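You operate a simulated robot arm through the tools that you are given. There is no shell and no other tool. Be economical: measure what you need, move in short steps, check, and stop when the job is done.

Carry out the task below with a simulated robot arm. There is one attempt and no reset: what you move stays moved.

TASK
Put two of the green tabs from the top of the narrow table on the top shelf of the pan rack. Put the green tub from the top of the side table on top of the orange pack. Fetch the orange brush and set it on the top of the entry table. Fetch the orange pad from the raised shelf of the side table and set it on the top of the press table. Fetch the purple brush and set it on the back of the dough table. Put one of the dough balls from the top of the press table on the cream dough slab there. Turn the small press knob to 3 mm. Do these in any order.

It is judged by the outcome, as a careful person would: the job done as asked, and still so three seconds after it is handed in. It fails if anything else is knocked over, pushed out of place, dropped, spilled or broken.

THE ROBOT
A 6-joint arm with a fingered hand on a trunk, on a base that drives. Base frame: it is fixed to the floor where the robot stands at the start and does not move with it; the origin is under the middle of the robot, x ahead of it, y to its left, z up; the surface under the hand at the start is at about z = 88. Readings come in cm, degrees, newtons and seconds.
With the tool pointing down near the work surface it reaches from about 14 to 82 cm from the robot's upright axis, wherever it stands. Its first joint turns from -166.0 to 166.0 degrees. Places, roughly: back of the dough table (123x22 cm) [-264, 148, 90]; dough ball (6x6x5 cm) [-760, 10, 90]; dough ball (7x7x5 cm) [-740, 10, 90]; dough ball (8x8x6 cm) [-740, -30, 90]; dough slab (14x9x3 cm) [-750, 50, 90]; green tab (4x4x3 cm) [40, 40, 90]; green tub (12x16x10 cm) [-510, -60, 90]; orange brush (12x5x7 cm) [-550, -100, 130]; orange pack [-775, -25, 100]; orange pad (11x8x6 cm) [-550, -110, 130]; purple brush (12x5x7 cm) [-560, 50, 80]; small press knob [-740, -10, 90]; top of the entry table [-730, -280, 90]; top of the press table [-760, 50, 90]; top shelf of the pan rack [30, -80, 130]. Payload 4 kg.
Tool frame: the origin (TCP) lies between the finger pads and is the grasp point; the fingertips stand 2 cm ahead of it; z points along the fingers, y is the line along which they close. The gripper opens to 14 cm. The gripper's body begins 5.4 cm behind the TCP. The gripper is a hand of 3 fingers: y runs from the thumb to the fingers, the wrist lies at [0, 0, -21.5] in the tool frame, and closing takes about 1.5 s.
Orientation is that of the tool frame in the base frame, as a unit quaternion [x, y, z, w]. With the fingers straight down and closing along the base's y, the tool's x points along the base's -x, its y along +y and its z along -z.

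THE INTERFACE
- The arm moves only by the tool servo_tool. Its argument "moves" is a list of rows, each an object (a shift or turn left out is 0, a gripper value left out holds the last) with "translation": the shift along the base's x, y, z in units of 25 mm (1.0 is 25 mm), a list of three; "angular": the turn, a rotation vector about the base's x, y, z in units of 8 degrees (1.0 is 8 degrees), a list of three. In form: [{"translation": [x, y, z], "angular": [wx, wy, wz]}, ...]. A call has 1 to 10 rows; each row shifts and turns the commanded pose from where the row before left it. "fingers" is the opening in per cent of the stroke, from 0 (shut) to 100 (fully open), set as the call begins (left out, the last holds). A call with a number of a shift or a turn outside -1 to 1 is refused whole. A row lasts 0.2 s, in which the tool goes at most 5 cm and 8.6 degrees; a call with a longer step from one row to the next is refused whole, and so is a gripper value outside its range. Where a pose cannot be reached the arm comes as near as it can. A force on the tool above 40 N (or 10 N above the force at the start of the call, whichever is more), or a blocked arm, ends the call early, and 0.2 s more pass. The fingers move at their own pace (about 4.5 cm/s each) and stop on an object; they squeeze with about 32 N. The grip force told is the motor's: it shows also when the fingers shut on nothing. Time passes only in rows, and 0.2 s behind the last, so rows that do not move let the fingers close. It gives the time, the measured TCP pose, the force on the tool (base axes), the opening and the grip force at its end, in the units of the frame above (readings bear some noise), with the torque about the TCP (base axes, N m) and any sound that the robot's microphone picked up.
- Cameras (640 x 400 px; columns grow to the right, rows downward): "scene" is now at [5.1, 14.66, 150.4]; the picture's right is [-0.54, -0.84, 0.00], its down [-0.58, 0.37, -0.72] and it looks along [0.61, -0.39, -0.69] (base axes); focal length 214 px, centre (320, 200). "wrist" rides on the gripper at [7.4, -4.3, -7.9] in the tool frame; the picture's right is [0.50, 0.87, 0.00], its down [-0.59, 0.34, -0.73] and it looks along [-0.64, 0.37, 0.68] (tool axes); focal length 275 px, centre (320, 200). There is no depth. A picture from a camera that has moved, and an enlarged one, comes with that camera's place and axes in the base frame and with its lens.
- capture(camera): a new picture of that camera. No time passes.
- raise_lower(by): slides the trunk up (or, below 0, down) by that many cm; the arm and the scene camera ride with it, the base frame stays. It gives what a move gives, with no picture.
- roll_base(legs): drives the robot by 1 to 6 legs, each [ahead, left, turn to the left] in cm, cm and degrees, along the robot's own axes; the way and the turn of a leg run together, so that a leg with both is an arc; at most 150 cm and 180 degrees a leg. The arm and the cameras ride along, it lands a little off, and it stops where it bumps. It gives what a move gives.
- set_fingers(finger1, finger2, thumb_bend): sets how far each is bent, from 0 (flat) to 1 (curled in); at 0.3 the hand is open as for a grip, at 0.7 the pads meet at the TCP. One left out holds its place. A second passes; each finger stops where it meets its share of the squeeze, and holds until it gets a number again. A gripper value or a shape takes the hand back. It gives what a move gives, with no picture; readings hold the bend of each and the force on the fingers (four entries, about 0 where the hand has none), thumb and palm.
- preshape(shape): the hand has 3 fingers and takes this shape, open, in about a second: jaw (thumb against the fingers, like two jaws); tri (thumb and two fingers); tip (a fingertip pinch); poke (one finger out to press); point (the index stretched); flat (the hand flat); cup (the hand cupped); fist (a fist). The gripper value then closes the fingers along that shape, each until it touches; the sizes above hold for jaw. It gives what a move gives, with no picture.
- head_to(pan, tilt): turns the head with the scene camera to pan (to the left, within 120 degrees either way) and tilt (down, from -29 to 69), counted from straight ahead of the robot. It gives what a move gives.
- inspect(camera, box): a new picture of the part [left, top, right, bottom] of that camera's present view, enlarged. No time passes.
- hand_in(): hands the job in; it is judged then, once.

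Work in short steps. Places have to be worked out from the pictures, the camera data and where the tool is seen: move nearer, look again, correct. Check each grasp and each placing, and mend what went wrong. You have 217 turns and 210 pictures in all, those below and enlarged ones among them. Open the gripper and draw the arm clear of the work before you hand the job in, unless the task says otherwise; then end with one line.

The tools are called after "Call:" by a JSON object that holds its "name" and its "arguments". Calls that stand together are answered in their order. servo_tool: Moves the arm, as the interface text tells. Its arguments: {"type":"object","properties":{"moves":{"type":"array","items":{"type":"object","properties":{"translation":{"type":"array","items":{"type":"number"}},"angular":{"type":"array","items":{"type":"number"}}}}},"fingers":{"type":"number"}},"required":["moves"]} The other tools are called the same way: raise_lower (by) slides the trunk up or down; preshape (shape) gives the hand a shape; set_fingers (finger1, finger2, thumb_bend) moves the fingers one by one; roll_base (legs) drives the base; head_to (pan, tilt) turns the head that bears the scene camera; capture (camera) takes a picture; inspect (camera, box) takes an enlarged picture of a part of a camera's view; hand_in () hands the job in.

At the start:

```text
t: 0.0
eef_pos: [32.68, -22.85, 100.07]
ee_rot: [0.0, 1.0, -0.001, 0.001]
contact_force: [0.0, -0.2, 0.5]
wrist_torque: [-0.02, -0.01, 0.03]
width: 14.03
gripper_force: 0.0
shape: jaw
bend: [0.3, 0.3, 0.3]
finger forces: [0.0, 0.0, 0.1, 0.0, 0.1, 0.0]
trunk travel left (down, up): [-10.0, 49.0]
robot x, y, heading: [-0.14, -0.26, -0.1]
head pan, tilt: [-32.4, 43.7]
```

scene: 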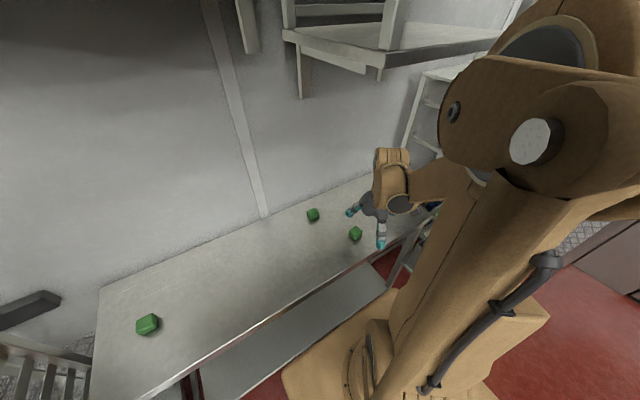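
wrist: 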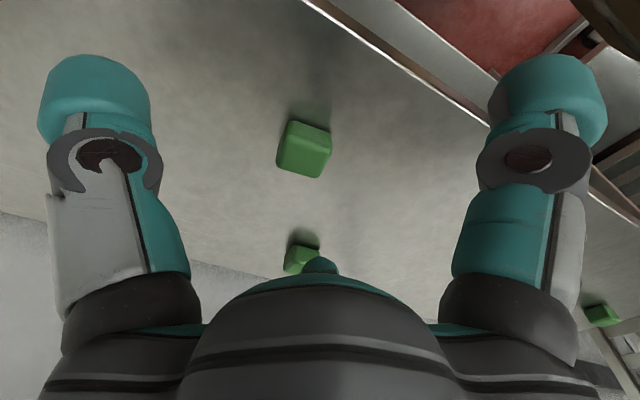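

I place the near tab at about (38,-21.3). I'll check its orientation enlarged, and look toward the rack.

Call:
{"name": "inspect", "arguments": {"camera": "wrist", "box": [240, 90, 400, 190]}}

Call:
{"name": "head_to", "arguments": {"pan": -75, "tilt": 25}}

Call:
{"name": "capture", "arguments": {"camera": "scene"}}

```text
4.00 times, centred on (320, 140) of wrist
camera zoom: at [25.29, -27.22, 107.86], right [-0.5, 0.87, 0.0], down [0.59, 0.34, 0.73], along [0.64, 0.37, -0.68], focal length 1101 px, centre (320, 440)
```

zoom: 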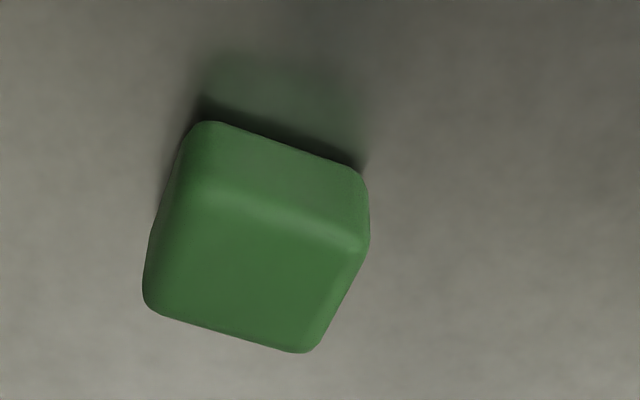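

```text
t: 1.1
eef_pos: [32.56, -22.92, 99.86]
ee_rot: [0.0, 1.0, 0.0, 0.0]
contact_force: [-0.1, -0.6, -0.8]
wrist_torque: [-0.01, 0.01, 0.03]
width: 13.98
gripper_force: 0.0
shape: jaw
bend: [0.3, 0.3, 0.3]
finger forces: [0.1, 0.0, 0.0, 0.1, 0.0, 0.1]
trunk travel left (down, up): [-10.0, 49.0]
robot x, y, heading: [-0.26, 0.01, 0.1]
head pan, tilt: [-75.0, 25.0]
```

```text
206 pictures are left
camera scene: at [0.54, 10.17, 153.28], right [-0.97, -0.26, 0.0], down [-0.11, 0.41, -0.91], along [0.24, -0.88, -0.42], focal length 214 px, centre (320, 200)
```

scene: 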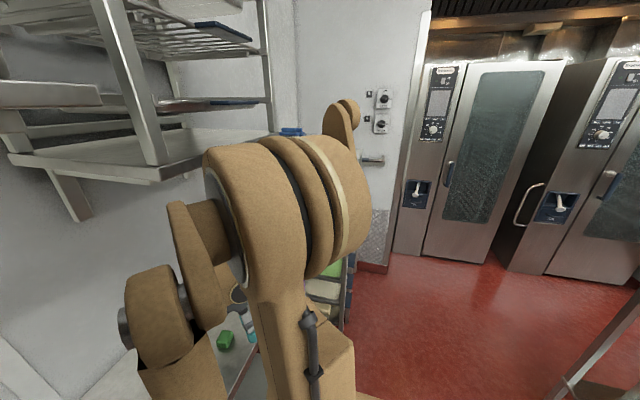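

Tab is turned about +8°. I move over it, align and descend.

Call:
{"name": "servo_tool", "arguments": {"moves": [{"translation": [1, 0.32, 0], "angular": [0, 0, 1]}, {"translation": [1, 0.32, 0]}, {"translation": [0.16, 0, 0]}, {"translation": [0, 0, -1]}, {"translation": [0, 0, -1]}, {"translation": [0, 0, -1]}, {"translation": [0, 0, -0.5]}, {"translation": [0, 0, -0.2]}]}}

Call:
{"name": "capture", "arguments": {"camera": "wrist"}}

```text
t: 2.9
eef_pos: [38.06, -21.14, 90.72]
ee_rot: [-0.069, 0.998, 0.0, 0.0]
contact_force: [-0.4, 0.4, 0.4]
wrist_torque: [0.02, -0.03, 0.01]
width: 13.98
gripper_force: 0.0
shape: jaw
bend: [0.3, 0.3, 0.3]
finger forces: [0.0, 0.1, 0.0, 0.0, 0.0, 0.0]
trunk travel left (down, up): [-10.0, 49.0]
robot x, y, heading: [0.23, -0.13, -0.0]
head pan, tilt: [-75.0, 25.0]
```

```text
205 pictures are left
camera wrist: at [31.41, -26.58, 98.57], right [-0.62, 0.79, 0.0], down [0.53, 0.42, 0.73], along [0.58, 0.45, -0.68], focal length 275 px, centre (320, 200)
```

wrist: 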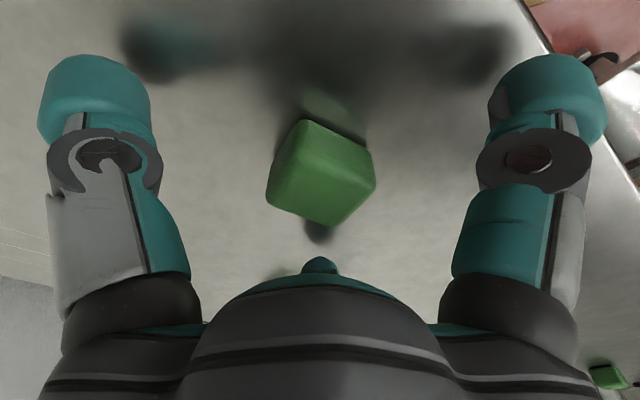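

Well aligned; closing.

Call:
{"name": "servo_tool", "arguments": {"moves": [{}, {}, {}, {}, {}, {}, {}, {}, {}], "fingers": 0}}

Call:
{"name": "servo_tool", "arguments": {"moves": [{"translation": [0, 0, 1]}, {"translation": [0, 0, 1]}, {"translation": [0, 0, 1]}, {"translation": [0, 0, 1]}]}}

Call:
{"name": "capture", "arguments": {"camera": "wrist"}}

```text
t: 4.9
eef_pos: [38.06, -21.22, 90.74]
ee_rot: [-0.069, 0.998, 0.0, 0.0]
contact_force: [-0.2, 0.0, 0.1]
wrist_torque: [0.02, 0.0, 0.02]
width: 3.78
gripper_force: 32.2
shape: jaw
bend: [0.45, 0.45, 0.45]
finger forces: [24.7, 24.2, 0.1, 0.1, 27.6, 0.0]
trunk travel left (down, up): [-10.0, 49.0]
robot x, y, heading: [0.02, -0.09, -0.0]
head pan, tilt: [-75.0, 25.0]
```

```text
t: 5.9
eef_pos: [38.13, -21.16, 100.91]
ee_rot: [-0.07, 0.998, 0.001, 0.0]
contact_force: [-0.1, 0.8, 0.8]
wrist_torque: [0.01, 0.05, -0.01]
width: 3.8
gripper_force: 31.8
shape: jaw
bend: [0.45, 0.45, 0.45]
finger forces: [24.8, 24.5, 0.0, 0.0, 27.2, 0.0]
trunk travel left (down, up): [-10.0, 49.0]
robot x, y, heading: [0.17, -0.12, -0.2]
head pan, tilt: [-75.0, 25.0]
```

```text
204 pictures are left
camera wrist: at [31.46, -26.55, 108.63], right [-0.62, 0.79, 0.0], down [0.53, 0.42, 0.73], along [0.58, 0.45, -0.68], focal length 275 px, centre (320, 200)
```

wrist: 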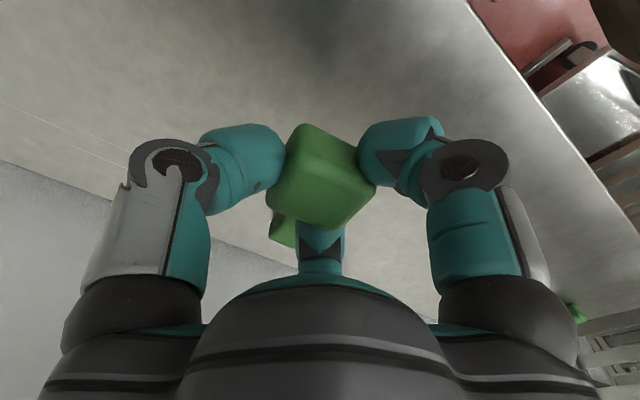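

Held. Raise the trunk and look at the rack.

Call:
{"name": "raise_lower", "arguments": {"by": 38}}

Call:
{"name": "capture", "arguments": {"camera": "scene"}}

Call:
{"name": "capture", "arguments": {"camera": "wrist"}}

```text
t: 8.1
eef_pos: [33.67, -21.89, 117.12]
ee_rot: [-0.004, 1.0, 0.004, -0.01]
contact_force: [0.3, 0.6, -0.5]
wrist_torque: [0.02, 0.01, 0.02]
width: 3.77
gripper_force: 31.6
shape: jaw
bend: [0.45, 0.45, 0.45]
finger forces: [25.5, 25.2, 0.0, 0.1, 26.5, 0.0]
trunk travel left (down, up): [-31.5, 27.5]
robot x, y, heading: [-0.08, 1.65, -3.3]
head pan, tilt: [-75.0, 25.0]
stopped: the arm was blocked; the commanded pose is now the measured one
```

```text
203 pictures are left
camera scene: at [5.57, 10.78, 174.85], right [-0.98, -0.21, 0.03], down [-0.11, 0.42, -0.9], along [0.17, -0.88, -0.43], focal length 214 px, centre (320, 200)
```

scene: 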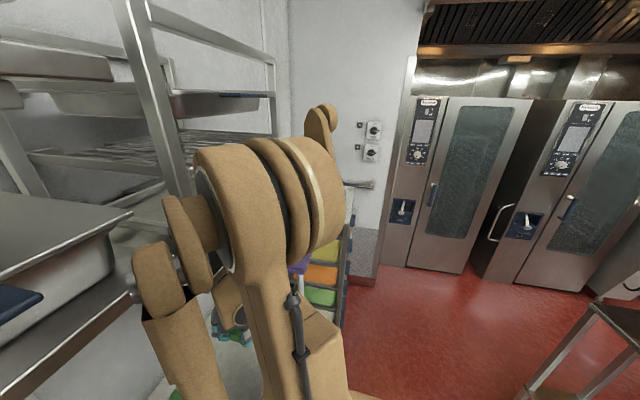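

```text
202 pictures are left
camera wrist: at [26.49, -26.32, 125.05], right [-0.51, 0.86, 0.01], down [0.6, 0.34, 0.72], along [0.62, 0.38, -0.69], focal length 275 px, centre (320, 200)
```

wrist: 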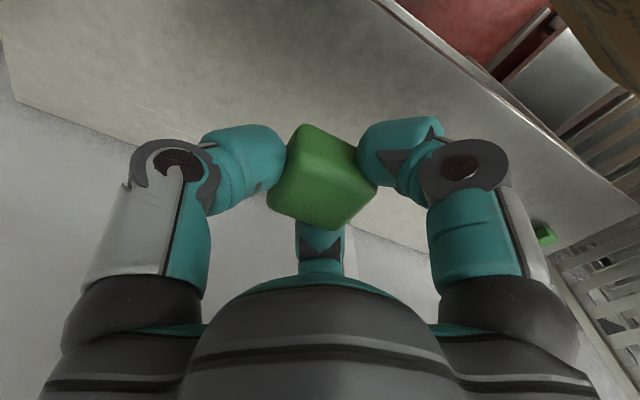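

The wrist hit the wall shelf from below. Lower a little, then look around behind before backing off.

Call:
{"name": "raise_lower", "arguments": {"by": -12}}

Call:
{"name": "head_to", "arguments": {"pan": -30, "tilt": 15}}

Call:
{"name": "capture", "arguments": {"camera": "scene"}}

Call:
{"name": "head_to", "arguments": {"pan": -120, "tilt": 25}}

Call:
{"name": "capture", "arguments": {"camera": "scene"}}

Call:
{"name": "head_to", "arguments": {"pan": 120, "tilt": 25}}

Call:
{"name": "capture", "arguments": {"camera": "scene"}}

```text
t: 9.6
eef_pos: [31.91, -21.91, 106.12]
ee_rot: [-0.019, 1.0, 0.0, 0.0]
contact_force: [0.5, -0.6, -0.9]
wrist_torque: [0.01, 0.0, -0.02]
width: 3.77
gripper_force: 31.9
shape: jaw
bend: [0.45, 0.45, 0.45]
finger forces: [25.3, 25.1, 0.1, 0.1, 26.5, 0.0]
trunk travel left (down, up): [-19.5, 39.5]
robot x, y, heading: [-0.51, 0.36, -1.5]
head pan, tilt: [-75.0, 25.0]
```

```text
t: 10.8
eef_pos: [32.0, -22.0, 106.08]
ee_rot: [-0.018, 1.0, 0.0, 0.001]
contact_force: [0.7, -0.1, -0.9]
wrist_torque: [-0.03, -0.02, 0.02]
width: 3.78
gripper_force: 32.4
shape: jaw
bend: [0.45, 0.45, 0.45]
finger forces: [25.3, 25.0, 0.1, 0.0, 26.5, 0.0]
trunk travel left (down, up): [-19.5, 39.5]
robot x, y, heading: [-0.38, 0.08, -1.5]
head pan, tilt: [-30.0, 15.0]
```

```text
201 pictures are left
camera scene: at [6.37, 14.29, 164.42], right [-0.52, -0.85, 0.0], down [-0.22, 0.14, -0.97], along [0.82, -0.51, -0.26], focal length 214 px, centre (320, 200)
```

scene: 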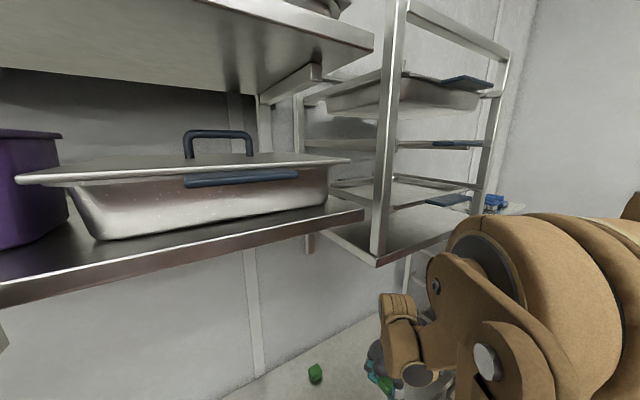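

```text
t: 12.4
eef_pos: [31.93, -22.09, 106.04]
ee_rot: [-0.018, 1.0, 0.0, 0.0]
contact_force: [-0.5, -0.2, -0.6]
wrist_torque: [0.0, 0.01, 0.0]
width: 3.77
gripper_force: 32.3
shape: jaw
bend: [0.45, 0.45, 0.45]
finger forces: [25.2, 25.1, 0.0, 0.0, 26.4, 0.0]
trunk travel left (down, up): [-19.5, 39.5]
robot x, y, heading: [-0.39, 0.12, -1.5]
head pan, tilt: [-120.0, 25.0]
```

```text
200 pictures are left
camera scene: at [-6.41, 11.33, 162.8], right [-0.85, 0.52, 0.0], down [0.22, 0.36, -0.91], along [-0.47, -0.77, -0.42], focal length 214 px, centre (320, 200)
```

scene: 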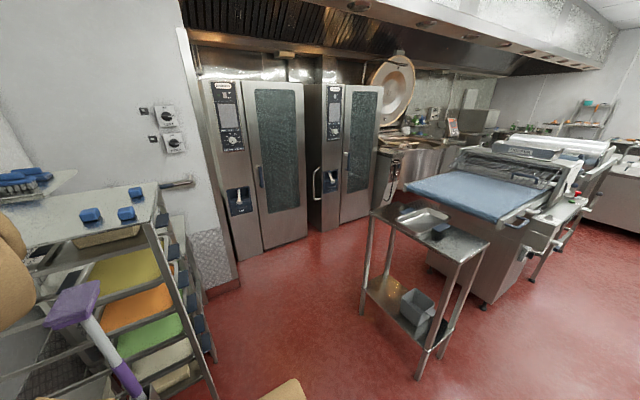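

```text
t: 15.8
eef_pos: [31.85, -22.08, 106.04]
ee_rot: [-0.017, 1.0, 0.0, 0.001]
contact_force: [-1.2, -0.4, -0.3]
wrist_torque: [0.01, 0.04, -0.02]
width: 3.76
gripper_force: 31.8
shape: jaw
bend: [0.45, 0.45, 0.45]
finger forces: [25.4, 25.0, 0.0, 0.0, 26.4, 0.0]
trunk travel left (down, up): [-19.5, 39.5]
robot x, y, heading: [-0.28, 0.48, -1.3]
head pan, tilt: [120.0, 25.0]
```

```text
199 pictures are left
camera scene: at [-5.99, 27.29, 162.8], right [0.88, 0.48, 0.0], down [0.2, -0.37, -0.91], along [-0.43, 0.8, -0.42], focal length 214 px, centre (320, 200)
```

scene: 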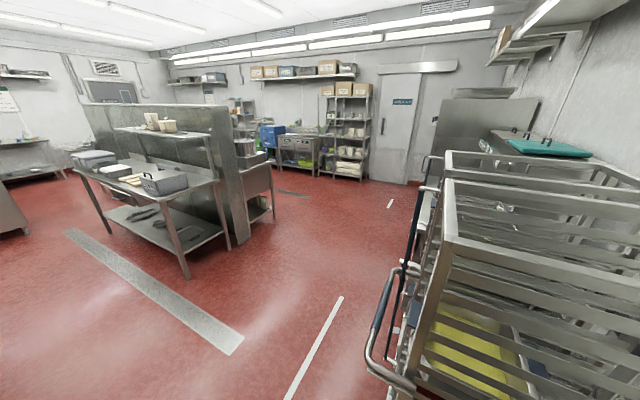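

The pan rack is the one with blue tabs on top, right of the narrow table. Back off from the wall and view it.

Call:
{"name": "roll_base", "arguments": {"legs": [[-45, 0, 0]]}}

Call:
{"name": "raise_lower", "arguments": {"by": 35}}

Call:
{"name": "head_to", "arguments": {"pan": -52, "tilt": 35}}

Call:
{"name": "capture", "arguments": {"camera": "scene"}}

```text
t: 18.6
eef_pos: [-14.13, -20.89, 106.08]
ee_rot: [-0.014, 1.0, 0.0, 0.001]
contact_force: [0.3, -0.2, -1.0]
wrist_torque: [0.0, 0.02, 0.01]
width: 3.79
gripper_force: 32.5
shape: jaw
bend: [0.45, 0.45, 0.45]
finger forces: [25.4, 24.9, 0.1, 0.1, 26.4, 0.1]
trunk travel left (down, up): [-19.5, 39.5]
robot x, y, heading: [-46.19, 1.4, -1.9]
head pan, tilt: [120.0, 25.0]
```

```text
t: 22.0
eef_pos: [-14.15, -20.89, 140.97]
ee_rot: [-0.013, 1.0, 0.0, 0.0]
contact_force: [0.1, 0.2, -0.6]
wrist_torque: [0.02, 0.04, -0.01]
width: 3.78
gripper_force: 32.3
shape: jaw
bend: [0.45, 0.45, 0.45]
finger forces: [25.2, 25.0, 0.0, 0.0, 26.4, 0.1]
trunk travel left (down, up): [-54.5, 4.5]
robot x, y, heading: [-45.98, 1.88, -2.0]
head pan, tilt: [120.0, 25.0]
```

```text
t: 24.6
eef_pos: [-14.03, -20.9, 140.99]
ee_rot: [-0.013, 1.0, 0.0, -0.001]
contact_force: [-0.1, -0.2, -0.8]
wrist_torque: [0.0, 0.01, -0.01]
width: 3.74
gripper_force: 32.0
shape: jaw
bend: [0.45, 0.45, 0.45]
finger forces: [25.3, 25.1, 0.0, 0.0, 26.4, 0.0]
trunk travel left (down, up): [-54.5, 4.5]
robot x, y, heading: [-45.69, 1.7, -2.0]
head pan, tilt: [-52.0, 35.0]
```

```text
198 pictures are left
camera scene: at [-42.07, 13.5, 196.22], right [-0.81, -0.59, 0.0], down [-0.34, 0.46, -0.82], along [0.48, -0.66, -0.57], focal length 214 px, centre (320, 200)
```

scene: 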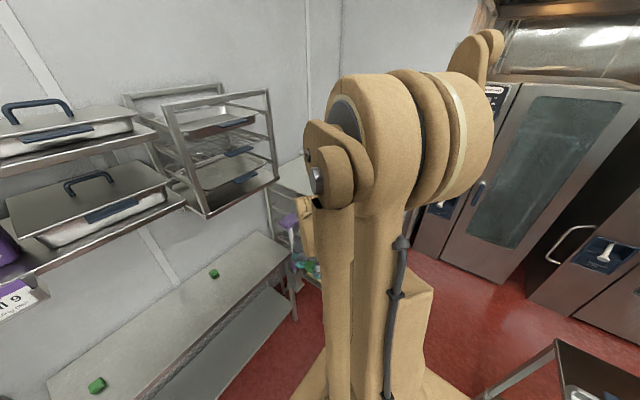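

Arm blocks the view; turn the base right so the rack sits left of the arm.

Call:
{"name": "roll_base", "arguments": {"legs": [[0, 0, -85]]}}

Call:
{"name": "head_to", "arguments": {"pan": 38, "tilt": 35}}

Call:
{"name": "capture", "arguments": {"camera": "scene"}}

```text
t: 28.6
eef_pos: [-65.53, -32.38, 141.01]
ee_rot: [0.665, 0.747, 0.0, -0.001]
contact_force: [0.0, -0.3, -0.2]
wrist_torque: [0.02, -0.01, 0.06]
width: 3.75
gripper_force: 32.3
shape: jaw
bend: [0.45, 0.45, 0.45]
finger forces: [24.9, 24.8, 0.0, 0.1, 26.5, 0.0]
trunk travel left (down, up): [-54.5, 4.5]
robot x, y, heading: [-46.29, 1.36, -86.7]
head pan, tilt: [-52.0, 35.0]
```

```text
t: 30.2
eef_pos: [-65.5, -32.4, 140.99]
ee_rot: [0.665, 0.747, 0.0, 0.001]
contact_force: [-0.1, 0.8, 0.3]
wrist_torque: [-0.04, -0.02, 0.04]
width: 3.76
gripper_force: 32.5
shape: jaw
bend: [0.45, 0.45, 0.45]
finger forces: [24.9, 24.8, 0.1, 0.1, 26.4, 0.1]
trunk travel left (down, up): [-54.5, 4.5]
robot x, y, heading: [-46.22, 1.55, -86.8]
head pan, tilt: [38.0, 35.0]
```

```text
197 pictures are left
camera scene: at [-21.3, -2.05, 196.22], right [-0.75, -0.66, 0.0], down [-0.38, 0.43, -0.82], along [0.54, -0.62, -0.57], focal length 214 px, centre (320, 200)
```

scene: 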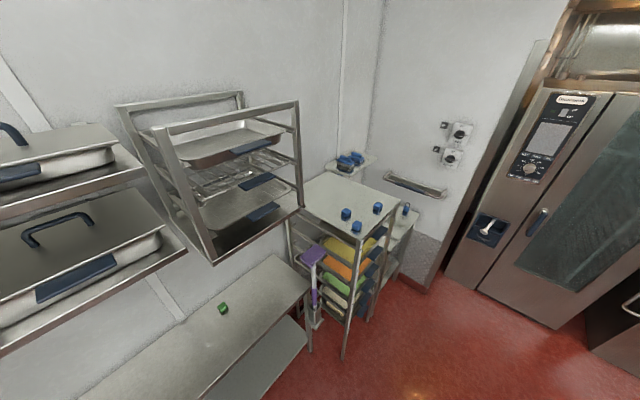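

Rack top spans about x 3–52, y −60…−103; blue tabs at its front left. I'll drive to its −x side and face it.

Call:
{"name": "roll_base", "arguments": {"legs": [[86, 0, 0], [0, 0, 86]]}}

Call:
{"name": "head_to", "arguments": {"pan": -10, "tilt": 45}}

Call:
{"name": "capture", "arguments": {"camera": "scene"}}

```text
t: 38.3
eef_pos: [-9.46, -104.92, 140.91]
ee_rot: [-0.007, 1.0, 0.0, 0.001]
contact_force: [0.0, 0.2, -1.2]
wrist_torque: [0.0, -0.01, 0.02]
width: 3.75
gripper_force: 32.0
shape: jaw
bend: [0.45, 0.45, 0.45]
finger forces: [24.5, 24.7, 0.0, 0.1, 26.4, 0.0]
trunk travel left (down, up): [-54.5, 4.5]
robot x, y, heading: [-41.59, -82.18, -2.7]
head pan, tilt: [38.0, 35.0]
```

```text
t: 39.4
eef_pos: [-9.41, -104.97, 140.97]
ee_rot: [-0.008, 1.0, 0.001, 0.001]
contact_force: [0.2, 0.9, 0.6]
wrist_torque: [0.0, 0.01, 0.0]
width: 3.77
gripper_force: 32.0
shape: jaw
bend: [0.45, 0.45, 0.45]
finger forces: [24.6, 24.7, 0.0, 0.0, 26.4, 0.0]
trunk travel left (down, up): [-54.5, 4.5]
robot x, y, heading: [-41.12, -82.2, -2.4]
head pan, tilt: [-10.0, 45.0]
```

```text
196 pictures are left
camera scene: at [-34.23, -64.87, 194.74], right [-0.22, -0.98, 0.0], down [-0.69, 0.15, -0.71], along [0.69, -0.15, -0.71], focal length 214 px, centre (320, 200)
```

scene: 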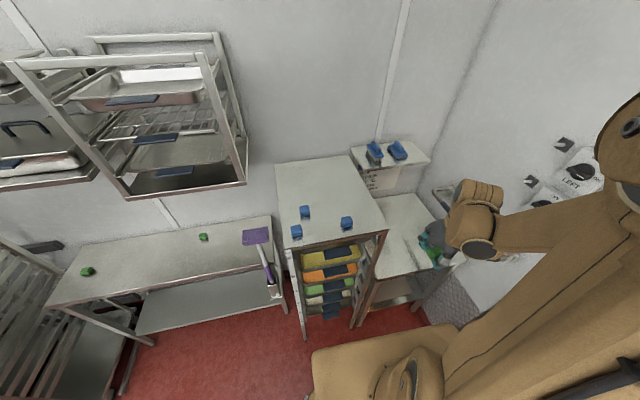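

Target for tab 1: (30,-81) on the rack top. Move over it at the present height.

Call:
{"name": "servo_tool", "arguments": {"moves": [{"translation": [0.98, 0.6, 0]}, {"translation": [0.98, 0.6, 0]}, {"translation": [0.98, 0.6, 0]}, {"translation": [0.98, 0.6, 0]}, {"translation": [0.98, 0.6, 0]}, {"translation": [0.98, 0.6, 0]}, {"translation": [0.98, 0.6, 0]}, {"translation": [0.98, 0.6, 0]}]}}

Call:
{"name": "servo_tool", "arguments": {"moves": [{"translation": [0.98, 0.6, 0]}, {"translation": [0.98, 0.6, 0]}, {"translation": [0.98, 0.6, 0]}, {"translation": [0.98, 0.6, 0]}, {"translation": [0.98, 0.6, 0]}, {"translation": [0.98, 0.6, 0]}, {"translation": [0.98, 0.6, 0]}, {"translation": [0.98, 0.6, 0]}]}}

Call:
{"name": "capture", "arguments": {"camera": "scene"}}

Call:
{"name": "capture", "arguments": {"camera": "wrist"}}

```text
t: 41.2
eef_pos: [10.34, -93.09, 140.89]
ee_rot: [-0.008, 1.0, 0.0, -0.001]
contact_force: [0.7, -0.6, -0.6]
wrist_torque: [-0.01, 0.03, 0.0]
width: 3.72
gripper_force: 31.6
shape: jaw
bend: [0.45, 0.45, 0.46]
finger forces: [24.7, 24.8, 0.0, 0.0, 26.3, 0.0]
trunk travel left (down, up): [-54.5, 4.5]
robot x, y, heading: [-40.75, -82.32, -2.4]
head pan, tilt: [-10.0, 45.0]
```

```text
t: 43.0
eef_pos: [29.81, -80.86, 141.19]
ee_rot: [-0.008, 1.0, 0.0, -0.001]
contact_force: [-0.1, 0.0, -0.4]
wrist_torque: [-0.02, -0.01, -0.01]
width: 3.73
gripper_force: 31.9
shape: jaw
bend: [0.45, 0.45, 0.46]
finger forces: [24.7, 24.9, 0.0, 0.0, 26.2, 0.0]
trunk travel left (down, up): [-54.5, 4.5]
robot x, y, heading: [-41.53, -81.71, -2.6]
head pan, tilt: [-10.0, 45.0]
```

```text
195 pictures are left
camera scene: at [-34.02, -64.79, 194.72], right [-0.22, -0.98, 0.0], down [-0.69, 0.15, -0.71], along [0.69, -0.15, -0.71], focal length 214 px, centre (320, 200)
```

scene: 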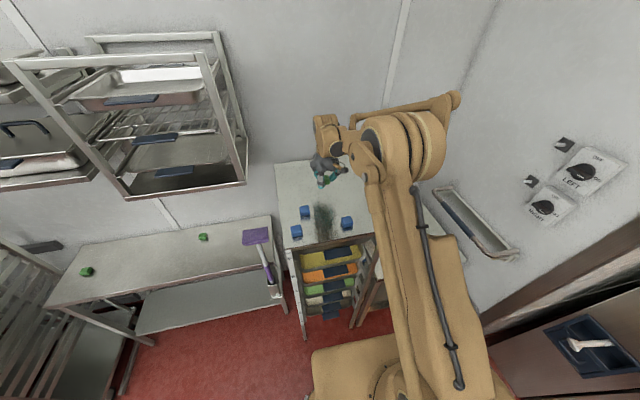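

```text
194 pictures are left
camera wrist: at [22.58, -85.4, 149.03], right [-0.51, 0.86, 0.0], down [0.58, 0.35, 0.73], along [0.63, 0.38, -0.68], focal length 275 px, centre (320, 200)
```

wrist: 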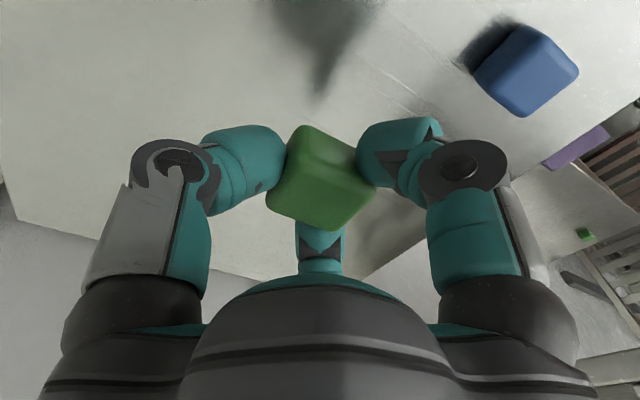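

Surface near z≈130. Descend, creeping at the end.

Call:
{"name": "servo_tool", "arguments": {"moves": [{"translation": [0, 0, -1]}, {"translation": [0, 0, -1]}, {"translation": [0, 0, -0.8]}, {"translation": [0, 0, -0.1]}, {"translation": [0, 0, -0.1]}, {"translation": [0, 0, -0.1]}, {}]}}

Call:
{"name": "capture", "arguments": {"camera": "wrist"}}

```text
t: 44.6
eef_pos: [29.69, -81.11, 133.46]
ee_rot: [-0.008, 1.0, 0.0, 0.0]
contact_force: [9.4, -3.3, 28.2]
wrist_torque: [0.18, -0.24, -0.06]
width: 3.79
gripper_force: 31.9
shape: jaw
bend: [0.45, 0.45, 0.46]
finger forces: [28.0, 34.1, 0.0, 0.0, 31.5, 0.1]
trunk travel left (down, up): [-54.5, 4.5]
robot x, y, heading: [-41.12, -82.22, -2.5]
head pan, tilt: [-10.0, 45.0]
```

```text
193 pictures are left
camera wrist: at [22.43, -85.51, 141.3], right [-0.51, 0.86, 0.0], down [0.58, 0.35, 0.74], along [0.63, 0.38, -0.68], focal length 275 px, centre (320, 200)
```

wrist: 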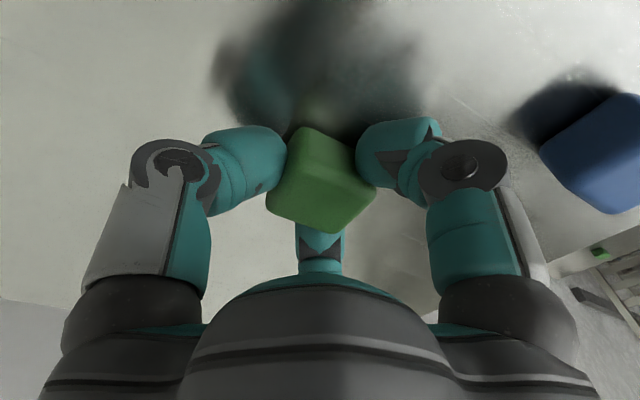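

Contact at 28 N: tab is on the shelf. Release and lift.

Call:
{"name": "servo_tool", "arguments": {"moves": [{"translation": [0, 0, 0.08]}, {}, {}, {}, {}, {}], "fingers": 60}}

Call:
{"name": "servo_tool", "arguments": {"moves": [{"translation": [0, 0, 1]}, {"translation": [0, 0, 1]}, {"translation": [0, 0, 1]}, {"translation": [0, 0, 0.5]}]}}

Call:
{"name": "capture", "arguments": {"camera": "wrist"}}

```text
t: 46.0
eef_pos: [29.93, -81.04, 133.51]
ee_rot: [-0.007, 1.0, 0.0, 0.0]
contact_force: [-0.3, -0.4, 0.8]
wrist_torque: [0.0, 0.0, 0.0]
width: 8.34
gripper_force: 0.1
shape: jaw
bend: [0.3, 0.3, 0.29]
finger forces: [0.1, 0.1, 0.0, 0.0, 0.0, 0.1]
trunk travel left (down, up): [-54.5, 4.5]
robot x, y, heading: [-41.28, -82.23, -2.7]
head pan, tilt: [-10.0, 45.0]
```

```text
t: 47.0
eef_pos: [29.81, -80.96, 142.28]
ee_rot: [-0.008, 1.0, -0.001, 0.0]
contact_force: [0.3, -0.3, 0.1]
wrist_torque: [0.01, -0.03, 0.01]
width: 8.36
gripper_force: 0.1
shape: jaw
bend: [0.3, 0.3, 0.29]
finger forces: [0.1, 0.0, 0.0, 0.0, 0.0, 0.1]
trunk travel left (down, up): [-54.5, 4.5]
robot x, y, heading: [-40.79, -82.28, -2.5]
head pan, tilt: [-10.0, 45.0]
```

```text
192 pictures are left
camera wrist: at [22.48, -85.35, 150.13], right [-0.51, 0.86, 0.0], down [0.58, 0.35, 0.73], along [0.63, 0.38, -0.68], focal length 275 px, centre (320, 200)
```

wrist: 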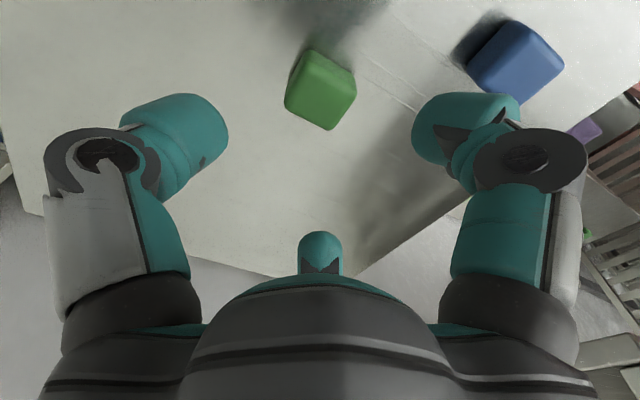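

Tab 1 placed. Retract the arm, drive in front of the narrow table and lower.

Call:
{"name": "servo_tool", "arguments": {"moves": [{"translation": [-1, 0, 0]}, {"translation": [-1, 0, 0]}, {"translation": [-1, 0, 0]}, {"translation": [-1, 0, 0]}, {"translation": [-1, 0, 0]}, {"translation": [-1, 0, 0]}, {"translation": [-1, 0, 0]}, {"translation": [-1, 0, 0]}]}}

Call:
{"name": "servo_tool", "arguments": {"moves": [{"translation": [-1, 0, 0]}, {"translation": [-1, 0, 0]}, {"translation": [-1, 0, 0]}, {"translation": [-1, 0, 0]}, {"translation": [-1, 0, 0]}, {"translation": [-1, 0, 0]}, {"translation": [-1, 0, 0]}, {"translation": [-1, 0, 0]}]}}

Call:
{"name": "roll_base", "arguments": {"legs": [[0, 69, 2.5]]}}

Call:
{"name": "raise_lower", "arguments": {"by": -41}}

Call:
{"name": "head_to", "arguments": {"pan": 0, "tilt": 35}}

Call:
{"name": "capture", "arguments": {"camera": "scene"}}

```text
t: 48.8
eef_pos: [9.61, -81.05, 141.94]
ee_rot: [-0.008, 1.0, 0.0, 0.0]
contact_force: [0.3, 0.3, 0.1]
wrist_torque: [0.0, -0.02, -0.02]
width: 8.34
gripper_force: 0.0
shape: jaw
bend: [0.3, 0.3, 0.29]
finger forces: [0.0, 0.1, 0.0, 0.0, 0.0, 0.0]
trunk travel left (down, up): [-54.5, 4.5]
robot x, y, heading: [-41.44, -82.4, -2.8]
head pan, tilt: [-10.0, 45.0]
```

```text
t: 50.6
eef_pos: [-10.42, -81.07, 142.22]
ee_rot: [-0.008, 1.0, 0.0, 0.001]
contact_force: [0.0, 0.6, 0.2]
wrist_torque: [0.02, -0.01, -0.02]
width: 8.37
gripper_force: 0.0
shape: jaw
bend: [0.3, 0.3, 0.29]
finger forces: [0.0, 0.0, 0.0, 0.0, 0.1, 0.1]
trunk travel left (down, up): [-54.5, 4.5]
robot x, y, heading: [-41.23, -82.31, -2.7]
head pan, tilt: [-10.0, 45.0]
```

```text
t: 54.5
eef_pos: [-9.14, -9.14, 142.13]
ee_rot: [-0.037, 0.999, 0.001, 0.0]
contact_force: [0.5, 0.1, 0.6]
wrist_torque: [0.01, 0.04, 0.04]
width: 8.34
gripper_force: 0.1
shape: jaw
bend: [0.3, 0.3, 0.29]
finger forces: [0.0, 0.1, 0.1, 0.1, 0.0, 0.1]
trunk travel left (down, up): [-54.5, 4.5]
robot x, y, heading: [-39.92, -11.87, 0.6]
head pan, tilt: [-10.0, 45.0]
```

```text
refused: -41 is not a number from -40 to 40
```

```text
t: 55.2
eef_pos: [-9.07, -9.16, 142.27]
ee_rot: [-0.037, 0.999, 0.0, 0.0]
contact_force: [-0.2, 0.0, 1.0]
wrist_torque: [-0.01, 0.0, -0.01]
width: 8.36
gripper_force: 0.1
shape: jaw
bend: [0.3, 0.3, 0.29]
finger forces: [0.0, 0.1, 0.1, 0.0, 0.0, 0.0]
trunk travel left (down, up): [-54.5, 4.5]
robot x, y, heading: [-39.96, -12.13, 0.5]
head pan, tilt: [0.0, 35.0]
```

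```text
191 pictures are left
camera scene: at [-33.32, 7.09, 196.21], right [0.01, -1.0, 0.0], down [-0.57, -0.01, -0.82], along [0.82, 0.01, -0.57], focal length 214 px, centre (320, 200)
```

scene: 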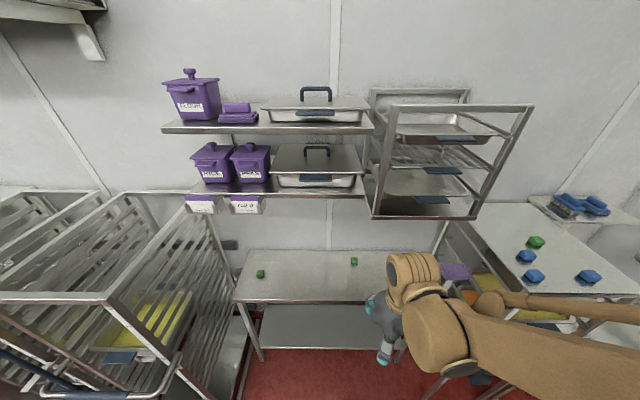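

Tab A confirmed at ~(54,-12.6). Lower trunk and roll forward.

Call:
{"name": "raise_lower", "arguments": {"by": -40}}

Call:
{"name": "roll_base", "arguments": {"legs": [[31, 0, 0]]}}

Call:
{"name": "capture", "arguments": {"camera": "wrist"}}

Call:
{"name": "capture", "arguments": {"camera": "scene"}}

```text
t: 59.0
eef_pos: [-9.2, -9.09, 102.15]
ee_rot: [-0.036, 0.999, 0.0, 0.0]
contact_force: [-0.1, -0.1, 0.3]
wrist_torque: [0.01, 0.03, 0.01]
width: 8.38
gripper_force: 0.1
shape: jaw
bend: [0.3, 0.3, 0.29]
finger forces: [0.0, 0.0, 0.0, 0.0, 0.1, 0.0]
trunk travel left (down, up): [-14.5, 44.5]
robot x, y, heading: [-40.08, -12.12, 0.8]
head pan, tilt: [0.0, 35.0]
```

```text
t: 61.1
eef_pos: [21.56, -8.67, 102.18]
ee_rot: [-0.039, 0.999, -0.001, 0.0]
contact_force: [0.9, 0.5, 0.1]
wrist_torque: [0.0, 0.02, 0.02]
width: 8.34
gripper_force: 0.1
shape: jaw
bend: [0.3, 0.3, 0.29]
finger forces: [0.0, 0.0, 0.0, 0.0, 0.1, 0.0]
trunk travel left (down, up): [-14.5, 44.5]
robot x, y, heading: [-9.07, -11.36, 0.6]
head pan, tilt: [0.0, 35.0]
```

```text
190 pictures are left
camera wrist: at [14.55, -13.52, 110.04], right [-0.56, 0.83, 0.0], down [0.56, 0.38, 0.73], along [0.61, 0.41, -0.68], focal length 275 px, centre (320, 200)
```

wrist: 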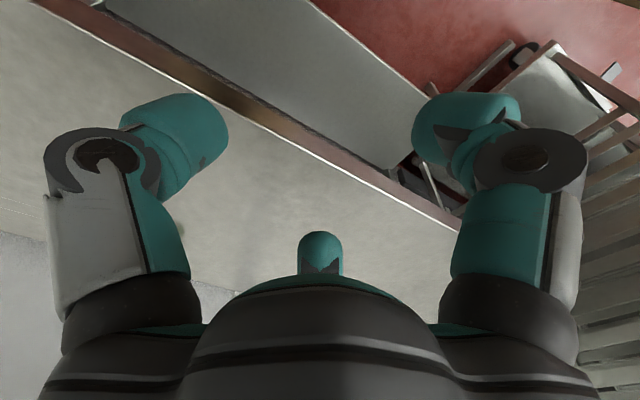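

```text
189 pictures are left
camera scene: at [-2.6, 7.55, 156.21], right [0.02, -1.0, 0.0], down [-0.57, -0.01, -0.82], along [0.82, 0.01, -0.57], focal length 214 px, centre (320, 200)
```

scene: 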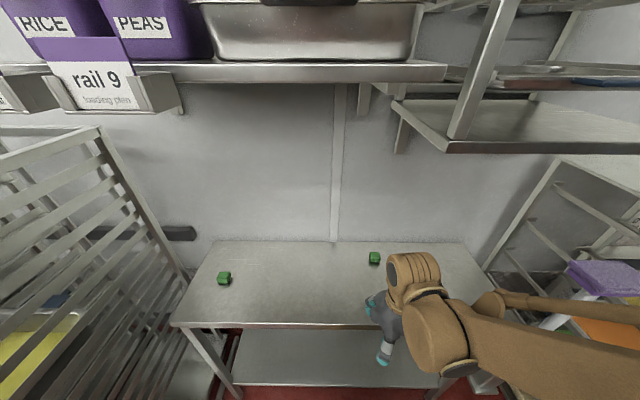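

Extend toward the tab at reduced height with the hand open.

Call:
{"name": "servo_tool", "arguments": {"moves": [{"translation": [1, -0.14, 0]}, {"translation": [1, -0.14, 0]}, {"translation": [1, -0.14, 0]}, {"translation": [1, -0.14, 0]}, {"translation": [1, -0.14, 0]}, {"translation": [1, -0.14, 0]}, {"translation": [1, -0.14, 0]}, {"translation": [1, -0.14, 0]}, {"translation": [1, -0.14, 0]}, {"translation": [1, -0.14, 0]}], "fingers": 100}}

Call:
{"name": "capture", "arguments": {"camera": "wrist"}}

Call:
{"name": "capture", "arguments": {"camera": "scene"}}

```text
t: 63.3
eef_pos: [46.52, -12.21, 102.26]
ee_rot: [-0.038, 0.999, 0.0, 0.0]
contact_force: [-0.4, -0.2, 0.2]
wrist_torque: [-0.03, 0.01, 0.01]
width: 14.0
gripper_force: 0.0
shape: jaw
bend: [0.3, 0.3, 0.3]
finger forces: [0.0, 0.1, 0.0, 0.0, 0.0, 0.1]
trunk travel left (down, up): [-14.5, 44.5]
robot x, y, heading: [-9.47, -11.66, 0.8]
head pan, tilt: [0.0, 35.0]
```

```text
188 pictures are left
camera wrist: at [39.58, -17.16, 110.05], right [-0.56, 0.83, 0.0], down [0.56, 0.38, 0.73], along [0.61, 0.41, -0.68], focal length 275 px, centre (320, 200)
```

wrist: 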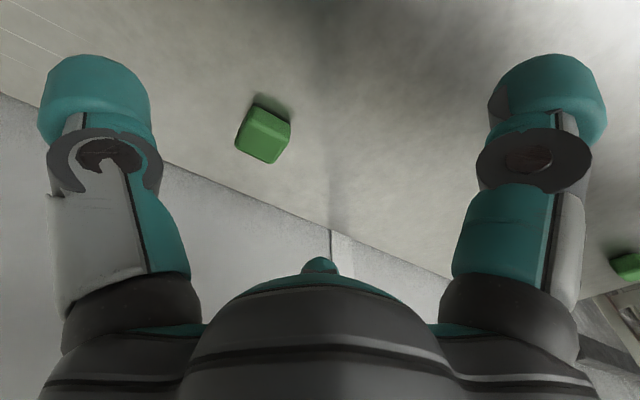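

```text
187 pictures are left
camera scene: at [-2.6, 7.53, 156.21], right [0.02, -1.0, 0.0], down [-0.57, -0.01, -0.82], along [0.82, 0.01, -0.57], focal length 214 px, centre (320, 200)
```

scene: 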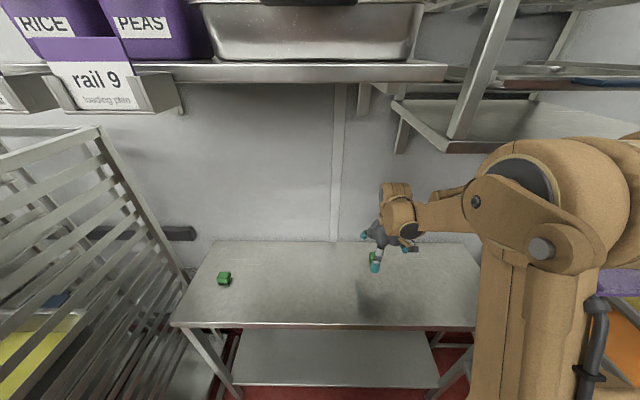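

Tab at (53.95,-13.7), yaw ~7°. Go over and down.

Call:
{"name": "servo_tool", "arguments": {"moves": [{"translation": [1, -0.2, 0], "angular": [0, 0, 0.4]}, {"translation": [1, -0.2, 0]}, {"translation": [0.98, -0.2, -0.3]}, {"translation": [0, 0, -1]}, {"translation": [0, 0, -1]}, {"translation": [0, 0, -1]}, {"translation": [0, 0, -0.8]}, {"translation": [0, 0, -0.4]}, {}]}}

Call:
{"name": "capture", "arguments": {"camera": "wrist"}}

```text
t: 65.3
eef_pos: [53.98, -13.55, 91.04]
ee_rot: [-0.066, 0.998, 0.0, 0.0]
contact_force: [-0.4, -0.1, 0.8]
wrist_torque: [-0.01, 0.01, 0.02]
width: 13.99
gripper_force: 0.1
shape: jaw
bend: [0.3, 0.3, 0.3]
finger forces: [0.0, 0.0, 0.0, 0.0, 0.0, 0.1]
trunk travel left (down, up): [-14.5, 44.5]
robot x, y, heading: [-9.5, -11.87, 0.8]
head pan, tilt: [0.0, 35.0]
```

```text
186 pictures are left
camera wrist: at [47.3, -18.91, 98.82], right [-0.61, 0.79, 0.0], down [0.54, 0.41, 0.73], along [0.58, 0.45, -0.68], focal length 275 px, centre (320, 200)
```

wrist: 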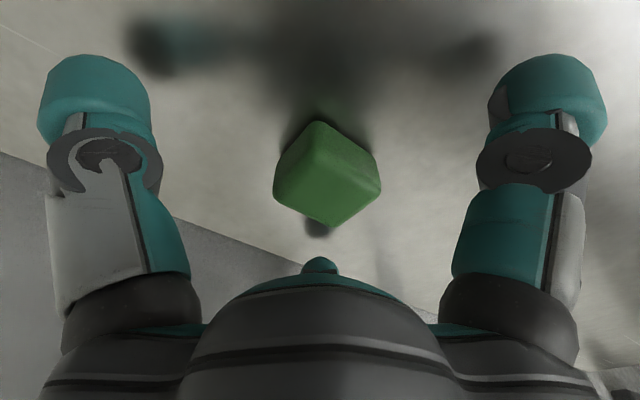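

Centred; close and lift slightly.

Call:
{"name": "servo_tool", "arguments": {"moves": [{}, {}, {}, {}, {}, {}, {}, {}, {}], "fingers": 0}}

Call:
{"name": "servo_tool", "arguments": {"moves": [{"translation": [0, 0, 1]}, {"translation": [0, 0, 1]}, {"translation": [0, 0, 1]}, {"translation": [-1, 0, 1]}, {"translation": [-1, 0, 0]}, {"translation": [-1, 0, 0]}, {"translation": [-1, 0, 0]}, {"translation": [-1, 0, 0]}, {"translation": [-1, 0, 0]}, {"translation": [-1, 0, 0]}]}}

Call:
{"name": "capture", "arguments": {"camera": "wrist"}}

```text
t: 67.3
eef_pos: [54.01, -13.66, 91.06]
ee_rot: [-0.066, 0.998, 0.0, 0.0]
contact_force: [0.7, 0.5, 0.3]
wrist_torque: [0.02, 0.0, 0.01]
width: 3.27
gripper_force: 32.0
shape: jaw
bend: [0.44, 0.46, 0.5]
finger forces: [32.5, 24.6, 0.0, 0.0, 24.1, 0.1]
trunk travel left (down, up): [-14.5, 44.5]
robot x, y, heading: [-9.12, -11.7, 0.7]
head pan, tilt: [0.0, 35.0]
```

```text
t: 69.5
eef_pos: [36.42, -13.58, 100.96]
ee_rot: [-0.066, 0.998, 0.0, 0.0]
contact_force: [-0.4, -0.1, -0.3]
wrist_torque: [-0.01, 0.03, 0.01]
width: 3.3
gripper_force: 32.5
shape: jaw
bend: [0.44, 0.46, 0.5]
finger forces: [32.0, 24.3, 0.0, 0.0, 24.1, 0.0]
trunk travel left (down, up): [-14.5, 44.5]
robot x, y, heading: [-9.32, -11.39, 0.9]
head pan, tilt: [0.0, 35.0]
```

```text
185 pictures are left
camera wrist: at [29.73, -18.9, 108.83], right [-0.61, 0.79, 0.0], down [0.54, 0.41, 0.73], along [0.58, 0.45, -0.68], focal length 275 px, centre (320, 200)
```

wrist: 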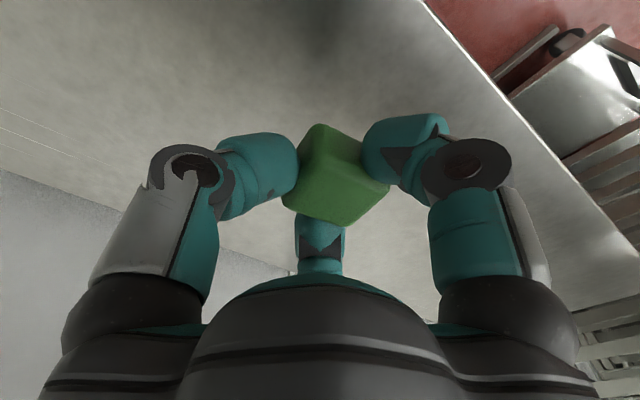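

Held. Back off, raise, strafe to the rack.

Call:
{"name": "roll_base", "arguments": {"legs": [[-32, 0, 0]]}}

Call:
{"name": "raise_lower", "arguments": {"by": 40}}

Call:
{"name": "roll_base", "arguments": {"legs": [[0, -75, 0]]}}

Call:
{"name": "capture", "arguments": {"camera": "scene"}}

```text
t: 71.6
eef_pos: [4.6, -14.46, 100.99]
ee_rot: [-0.062, 0.998, 0.0, 0.0]
contact_force: [0.6, 0.1, -1.1]
wrist_torque: [-0.01, -0.04, 0.03]
width: 3.29
gripper_force: 32.6
shape: jaw
bend: [0.44, 0.46, 0.5]
finger forces: [31.8, 24.3, 0.1, 0.0, 24.1, 0.0]
trunk travel left (down, up): [-14.5, 44.5]
robot x, y, heading: [-41.18, -11.95, 0.5]
head pan, tilt: [0.0, 35.0]
```

```text
t: 75.5
eef_pos: [4.74, -14.3, 140.85]
ee_rot: [-0.062, 0.998, 0.0, 0.0]
contact_force: [-0.1, 0.0, -0.3]
wrist_torque: [-0.01, 0.05, 0.01]
width: 3.3
gripper_force: 32.4
shape: jaw
bend: [0.44, 0.46, 0.5]
finger forces: [31.8, 24.2, 0.1, 0.1, 24.2, 0.0]
trunk travel left (down, up): [-54.5, 4.5]
robot x, y, heading: [-41.04, -11.88, 0.2]
head pan, tilt: [0.0, 35.0]
```

```text
t: 79.5
eef_pos: [5.91, -87.44, 140.93]
ee_rot: [-0.071, 0.998, 0.0, 0.0]
contact_force: [0.6, 0.0, 0.5]
wrist_torque: [0.02, 0.0, -0.01]
width: 3.27
gripper_force: 32.3
shape: jaw
bend: [0.44, 0.46, 0.5]
finger forces: [31.9, 24.2, 0.0, 0.1, 24.1, 0.1]
trunk travel left (down, up): [-54.5, 4.5]
robot x, y, heading: [-39.72, -85.66, 1.2]
head pan, tilt: [0.0, 35.0]
```

```text
184 pictures are left
camera scene: at [-33.46, -66.68, 196.22], right [0.02, -1.0, 0.0], down [-0.57, -0.01, -0.82], along [0.82, 0.02, -0.57], focal length 214 px, centre (320, 200)
```

scene: 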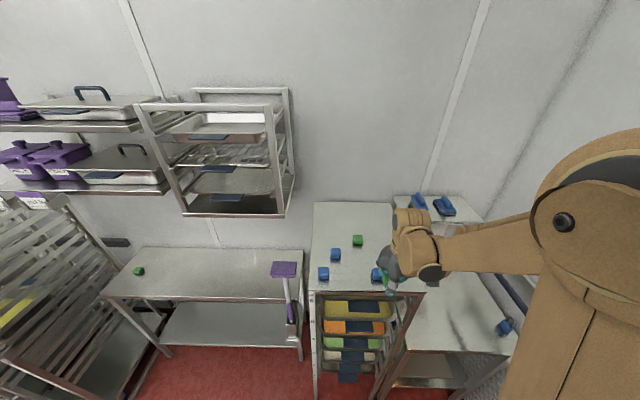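

Extend to (29,-92), then descend.

Call:
{"name": "servo_tool", "arguments": {"moves": [{"translation": [0.93, -0.185, 0]}, {"translation": [0.93, -0.185, 0]}, {"translation": [0.93, -0.185, 0]}, {"translation": [0.93, -0.185, 0]}, {"translation": [0.93, -0.185, 0]}, {"translation": [0.93, -0.185, 0]}, {"translation": [0.93, -0.185, 0]}, {"translation": [0.93, -0.185, 0]}, {"translation": [0.93, -0.185, 0]}, {"translation": [0.93, -0.185, 0]}]}}

Call:
{"name": "servo_tool", "arguments": {"moves": [{"translation": [0, 0, -1]}, {"translation": [0, 0, -1]}, {"translation": [0, 0, -0.7]}, {"translation": [0, 0, -0.1]}, {"translation": [0, 0, -0.1]}, {"translation": [0, 0, -0.1]}, {}]}}

Call:
{"name": "capture", "arguments": {"camera": "wrist"}}

```text
t: 81.7
eef_pos: [29.32, -92.19, 140.69]
ee_rot: [-0.07, 0.998, 0.0, -0.001]
contact_force: [-0.2, -0.2, -0.2]
wrist_torque: [0.0, -0.03, -0.02]
width: 3.28
gripper_force: 32.2
shape: jaw
bend: [0.44, 0.46, 0.5]
finger forces: [31.4, 24.0, 0.1, 0.0, 24.2, 0.0]
trunk travel left (down, up): [-54.5, 4.5]
robot x, y, heading: [-39.6, -85.93, 1.3]
head pan, tilt: [0.0, 35.0]
```

```text
t: 83.3
eef_pos: [28.84, -92.27, 133.56]
ee_rot: [-0.07, 0.998, -0.001, 0.001]
contact_force: [2.2, -3.4, 23.1]
wrist_torque: [0.32, 0.1, -0.01]
width: 3.36
gripper_force: 31.7
shape: jaw
bend: [0.44, 0.46, 0.5]
finger forces: [36.5, 30.8, 0.1, 0.0, 25.0, 0.0]
trunk travel left (down, up): [-54.5, 4.5]
robot x, y, heading: [-40.4, -85.86, 1.5]
head pan, tilt: [0.0, 35.0]
stopped in row 7: the force on the tool passed its limit at 41 N (the readings are from after the stop); the commanded pose is now the measured one
```

```text
183 pictures are left
camera wrist: at [22.29, -97.61, 141.44], right [-0.62, 0.79, 0.0], down [0.53, 0.42, 0.74], along [0.58, 0.45, -0.68], focal length 275 px, centre (320, 200)
```

wrist: 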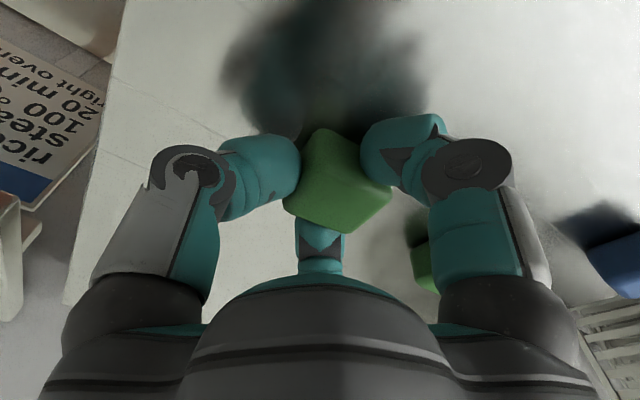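

Contact. Release at modest opening, lift, retract.

Call:
{"name": "servo_tool", "arguments": {"moves": [{"translation": [0, 0, 0.08]}, {}, {}, {}, {}], "fingers": 48}}

Call:
{"name": "servo_tool", "arguments": {"moves": [{"translation": [0, 0, 1]}, {"translation": [0, 0, 1]}, {"translation": [0, 0, 1]}, {"translation": [0, 0, 0.5]}, {"translation": [-1, 0, 0]}, {"translation": [-1, 0, 0]}, {"translation": [-1, 0, 0]}, {"translation": [-1, 0, 0]}, {"translation": [-1, 0, 0]}, {"translation": [-1, 0, 0]}]}}

Call:
{"name": "servo_tool", "arguments": {"moves": [{"translation": [-1, 0, 0]}, {"translation": [-1, 0, 0]}, {"translation": [-1, 0, 0]}, {"translation": [-1, 0, 0]}, {"translation": [-1, 0, 0]}, {"translation": [-1, 0, 0]}, {"translation": [-1, 0, 0]}, {"translation": [-1, 0, 0]}, {"translation": [-1, 0, 0]}]}}

Call:
{"name": "capture", "arguments": {"camera": "scene"}}

```text
t: 84.5
eef_pos: [29.23, -92.19, 133.61]
ee_rot: [-0.069, 0.998, 0.0, 0.0]
contact_force: [0.2, -0.7, 0.2]
wrist_torque: [-0.03, 0.05, 0.01]
width: 6.69
gripper_force: 0.0
shape: jaw
bend: [0.35, 0.35, 0.34]
finger forces: [0.0, 0.0, 0.0, 0.0, 0.0, 0.0]
trunk travel left (down, up): [-54.5, 4.5]
robot x, y, heading: [-40.02, -86.03, 1.4]
head pan, tilt: [0.0, 35.0]
```

```text
t: 86.7
eef_pos: [13.99, -92.31, 142.31]
ee_rot: [-0.07, 0.998, 0.0, 0.001]
contact_force: [0.1, -0.7, 0.9]
wrist_torque: [0.04, -0.03, 0.01]
width: 6.68
gripper_force: 0.1
shape: jaw
bend: [0.35, 0.35, 0.34]
finger forces: [0.0, 0.1, 0.0, 0.1, 0.0, 0.0]
trunk travel left (down, up): [-54.5, 4.5]
robot x, y, heading: [-39.98, -85.86, 1.2]
head pan, tilt: [0.0, 35.0]
```

```text
t: 88.7
eef_pos: [-8.58, -92.32, 142.48]
ee_rot: [-0.07, 0.998, -0.001, 0.002]
contact_force: [-0.4, -0.5, 0.2]
wrist_torque: [-0.02, -0.02, 0.05]
width: 6.71
gripper_force: 0.1
shape: jaw
bend: [0.35, 0.35, 0.34]
finger forces: [0.0, 0.0, 0.0, 0.1, 0.1, 0.0]
trunk travel left (down, up): [-54.5, 4.5]
robot x, y, heading: [-39.72, -85.7, 1.4]
head pan, tilt: [0.0, 35.0]
```

```text
182 pictures are left
camera scene: at [-33.65, -66.63, 196.22], right [0.02, -1.0, 0.0], down [-0.57, -0.01, -0.82], along [0.82, 0.02, -0.57], focal length 214 px, centre (320, 200)
```

scene: 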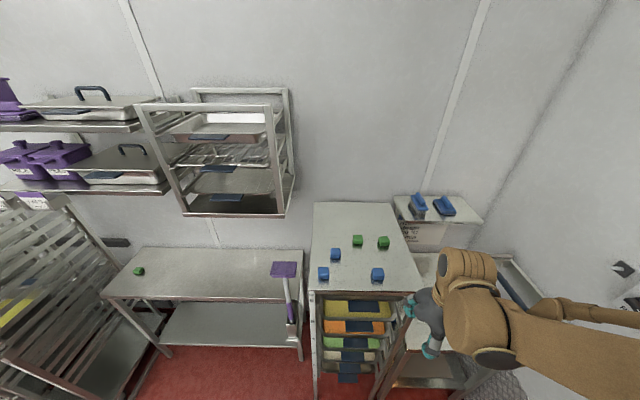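

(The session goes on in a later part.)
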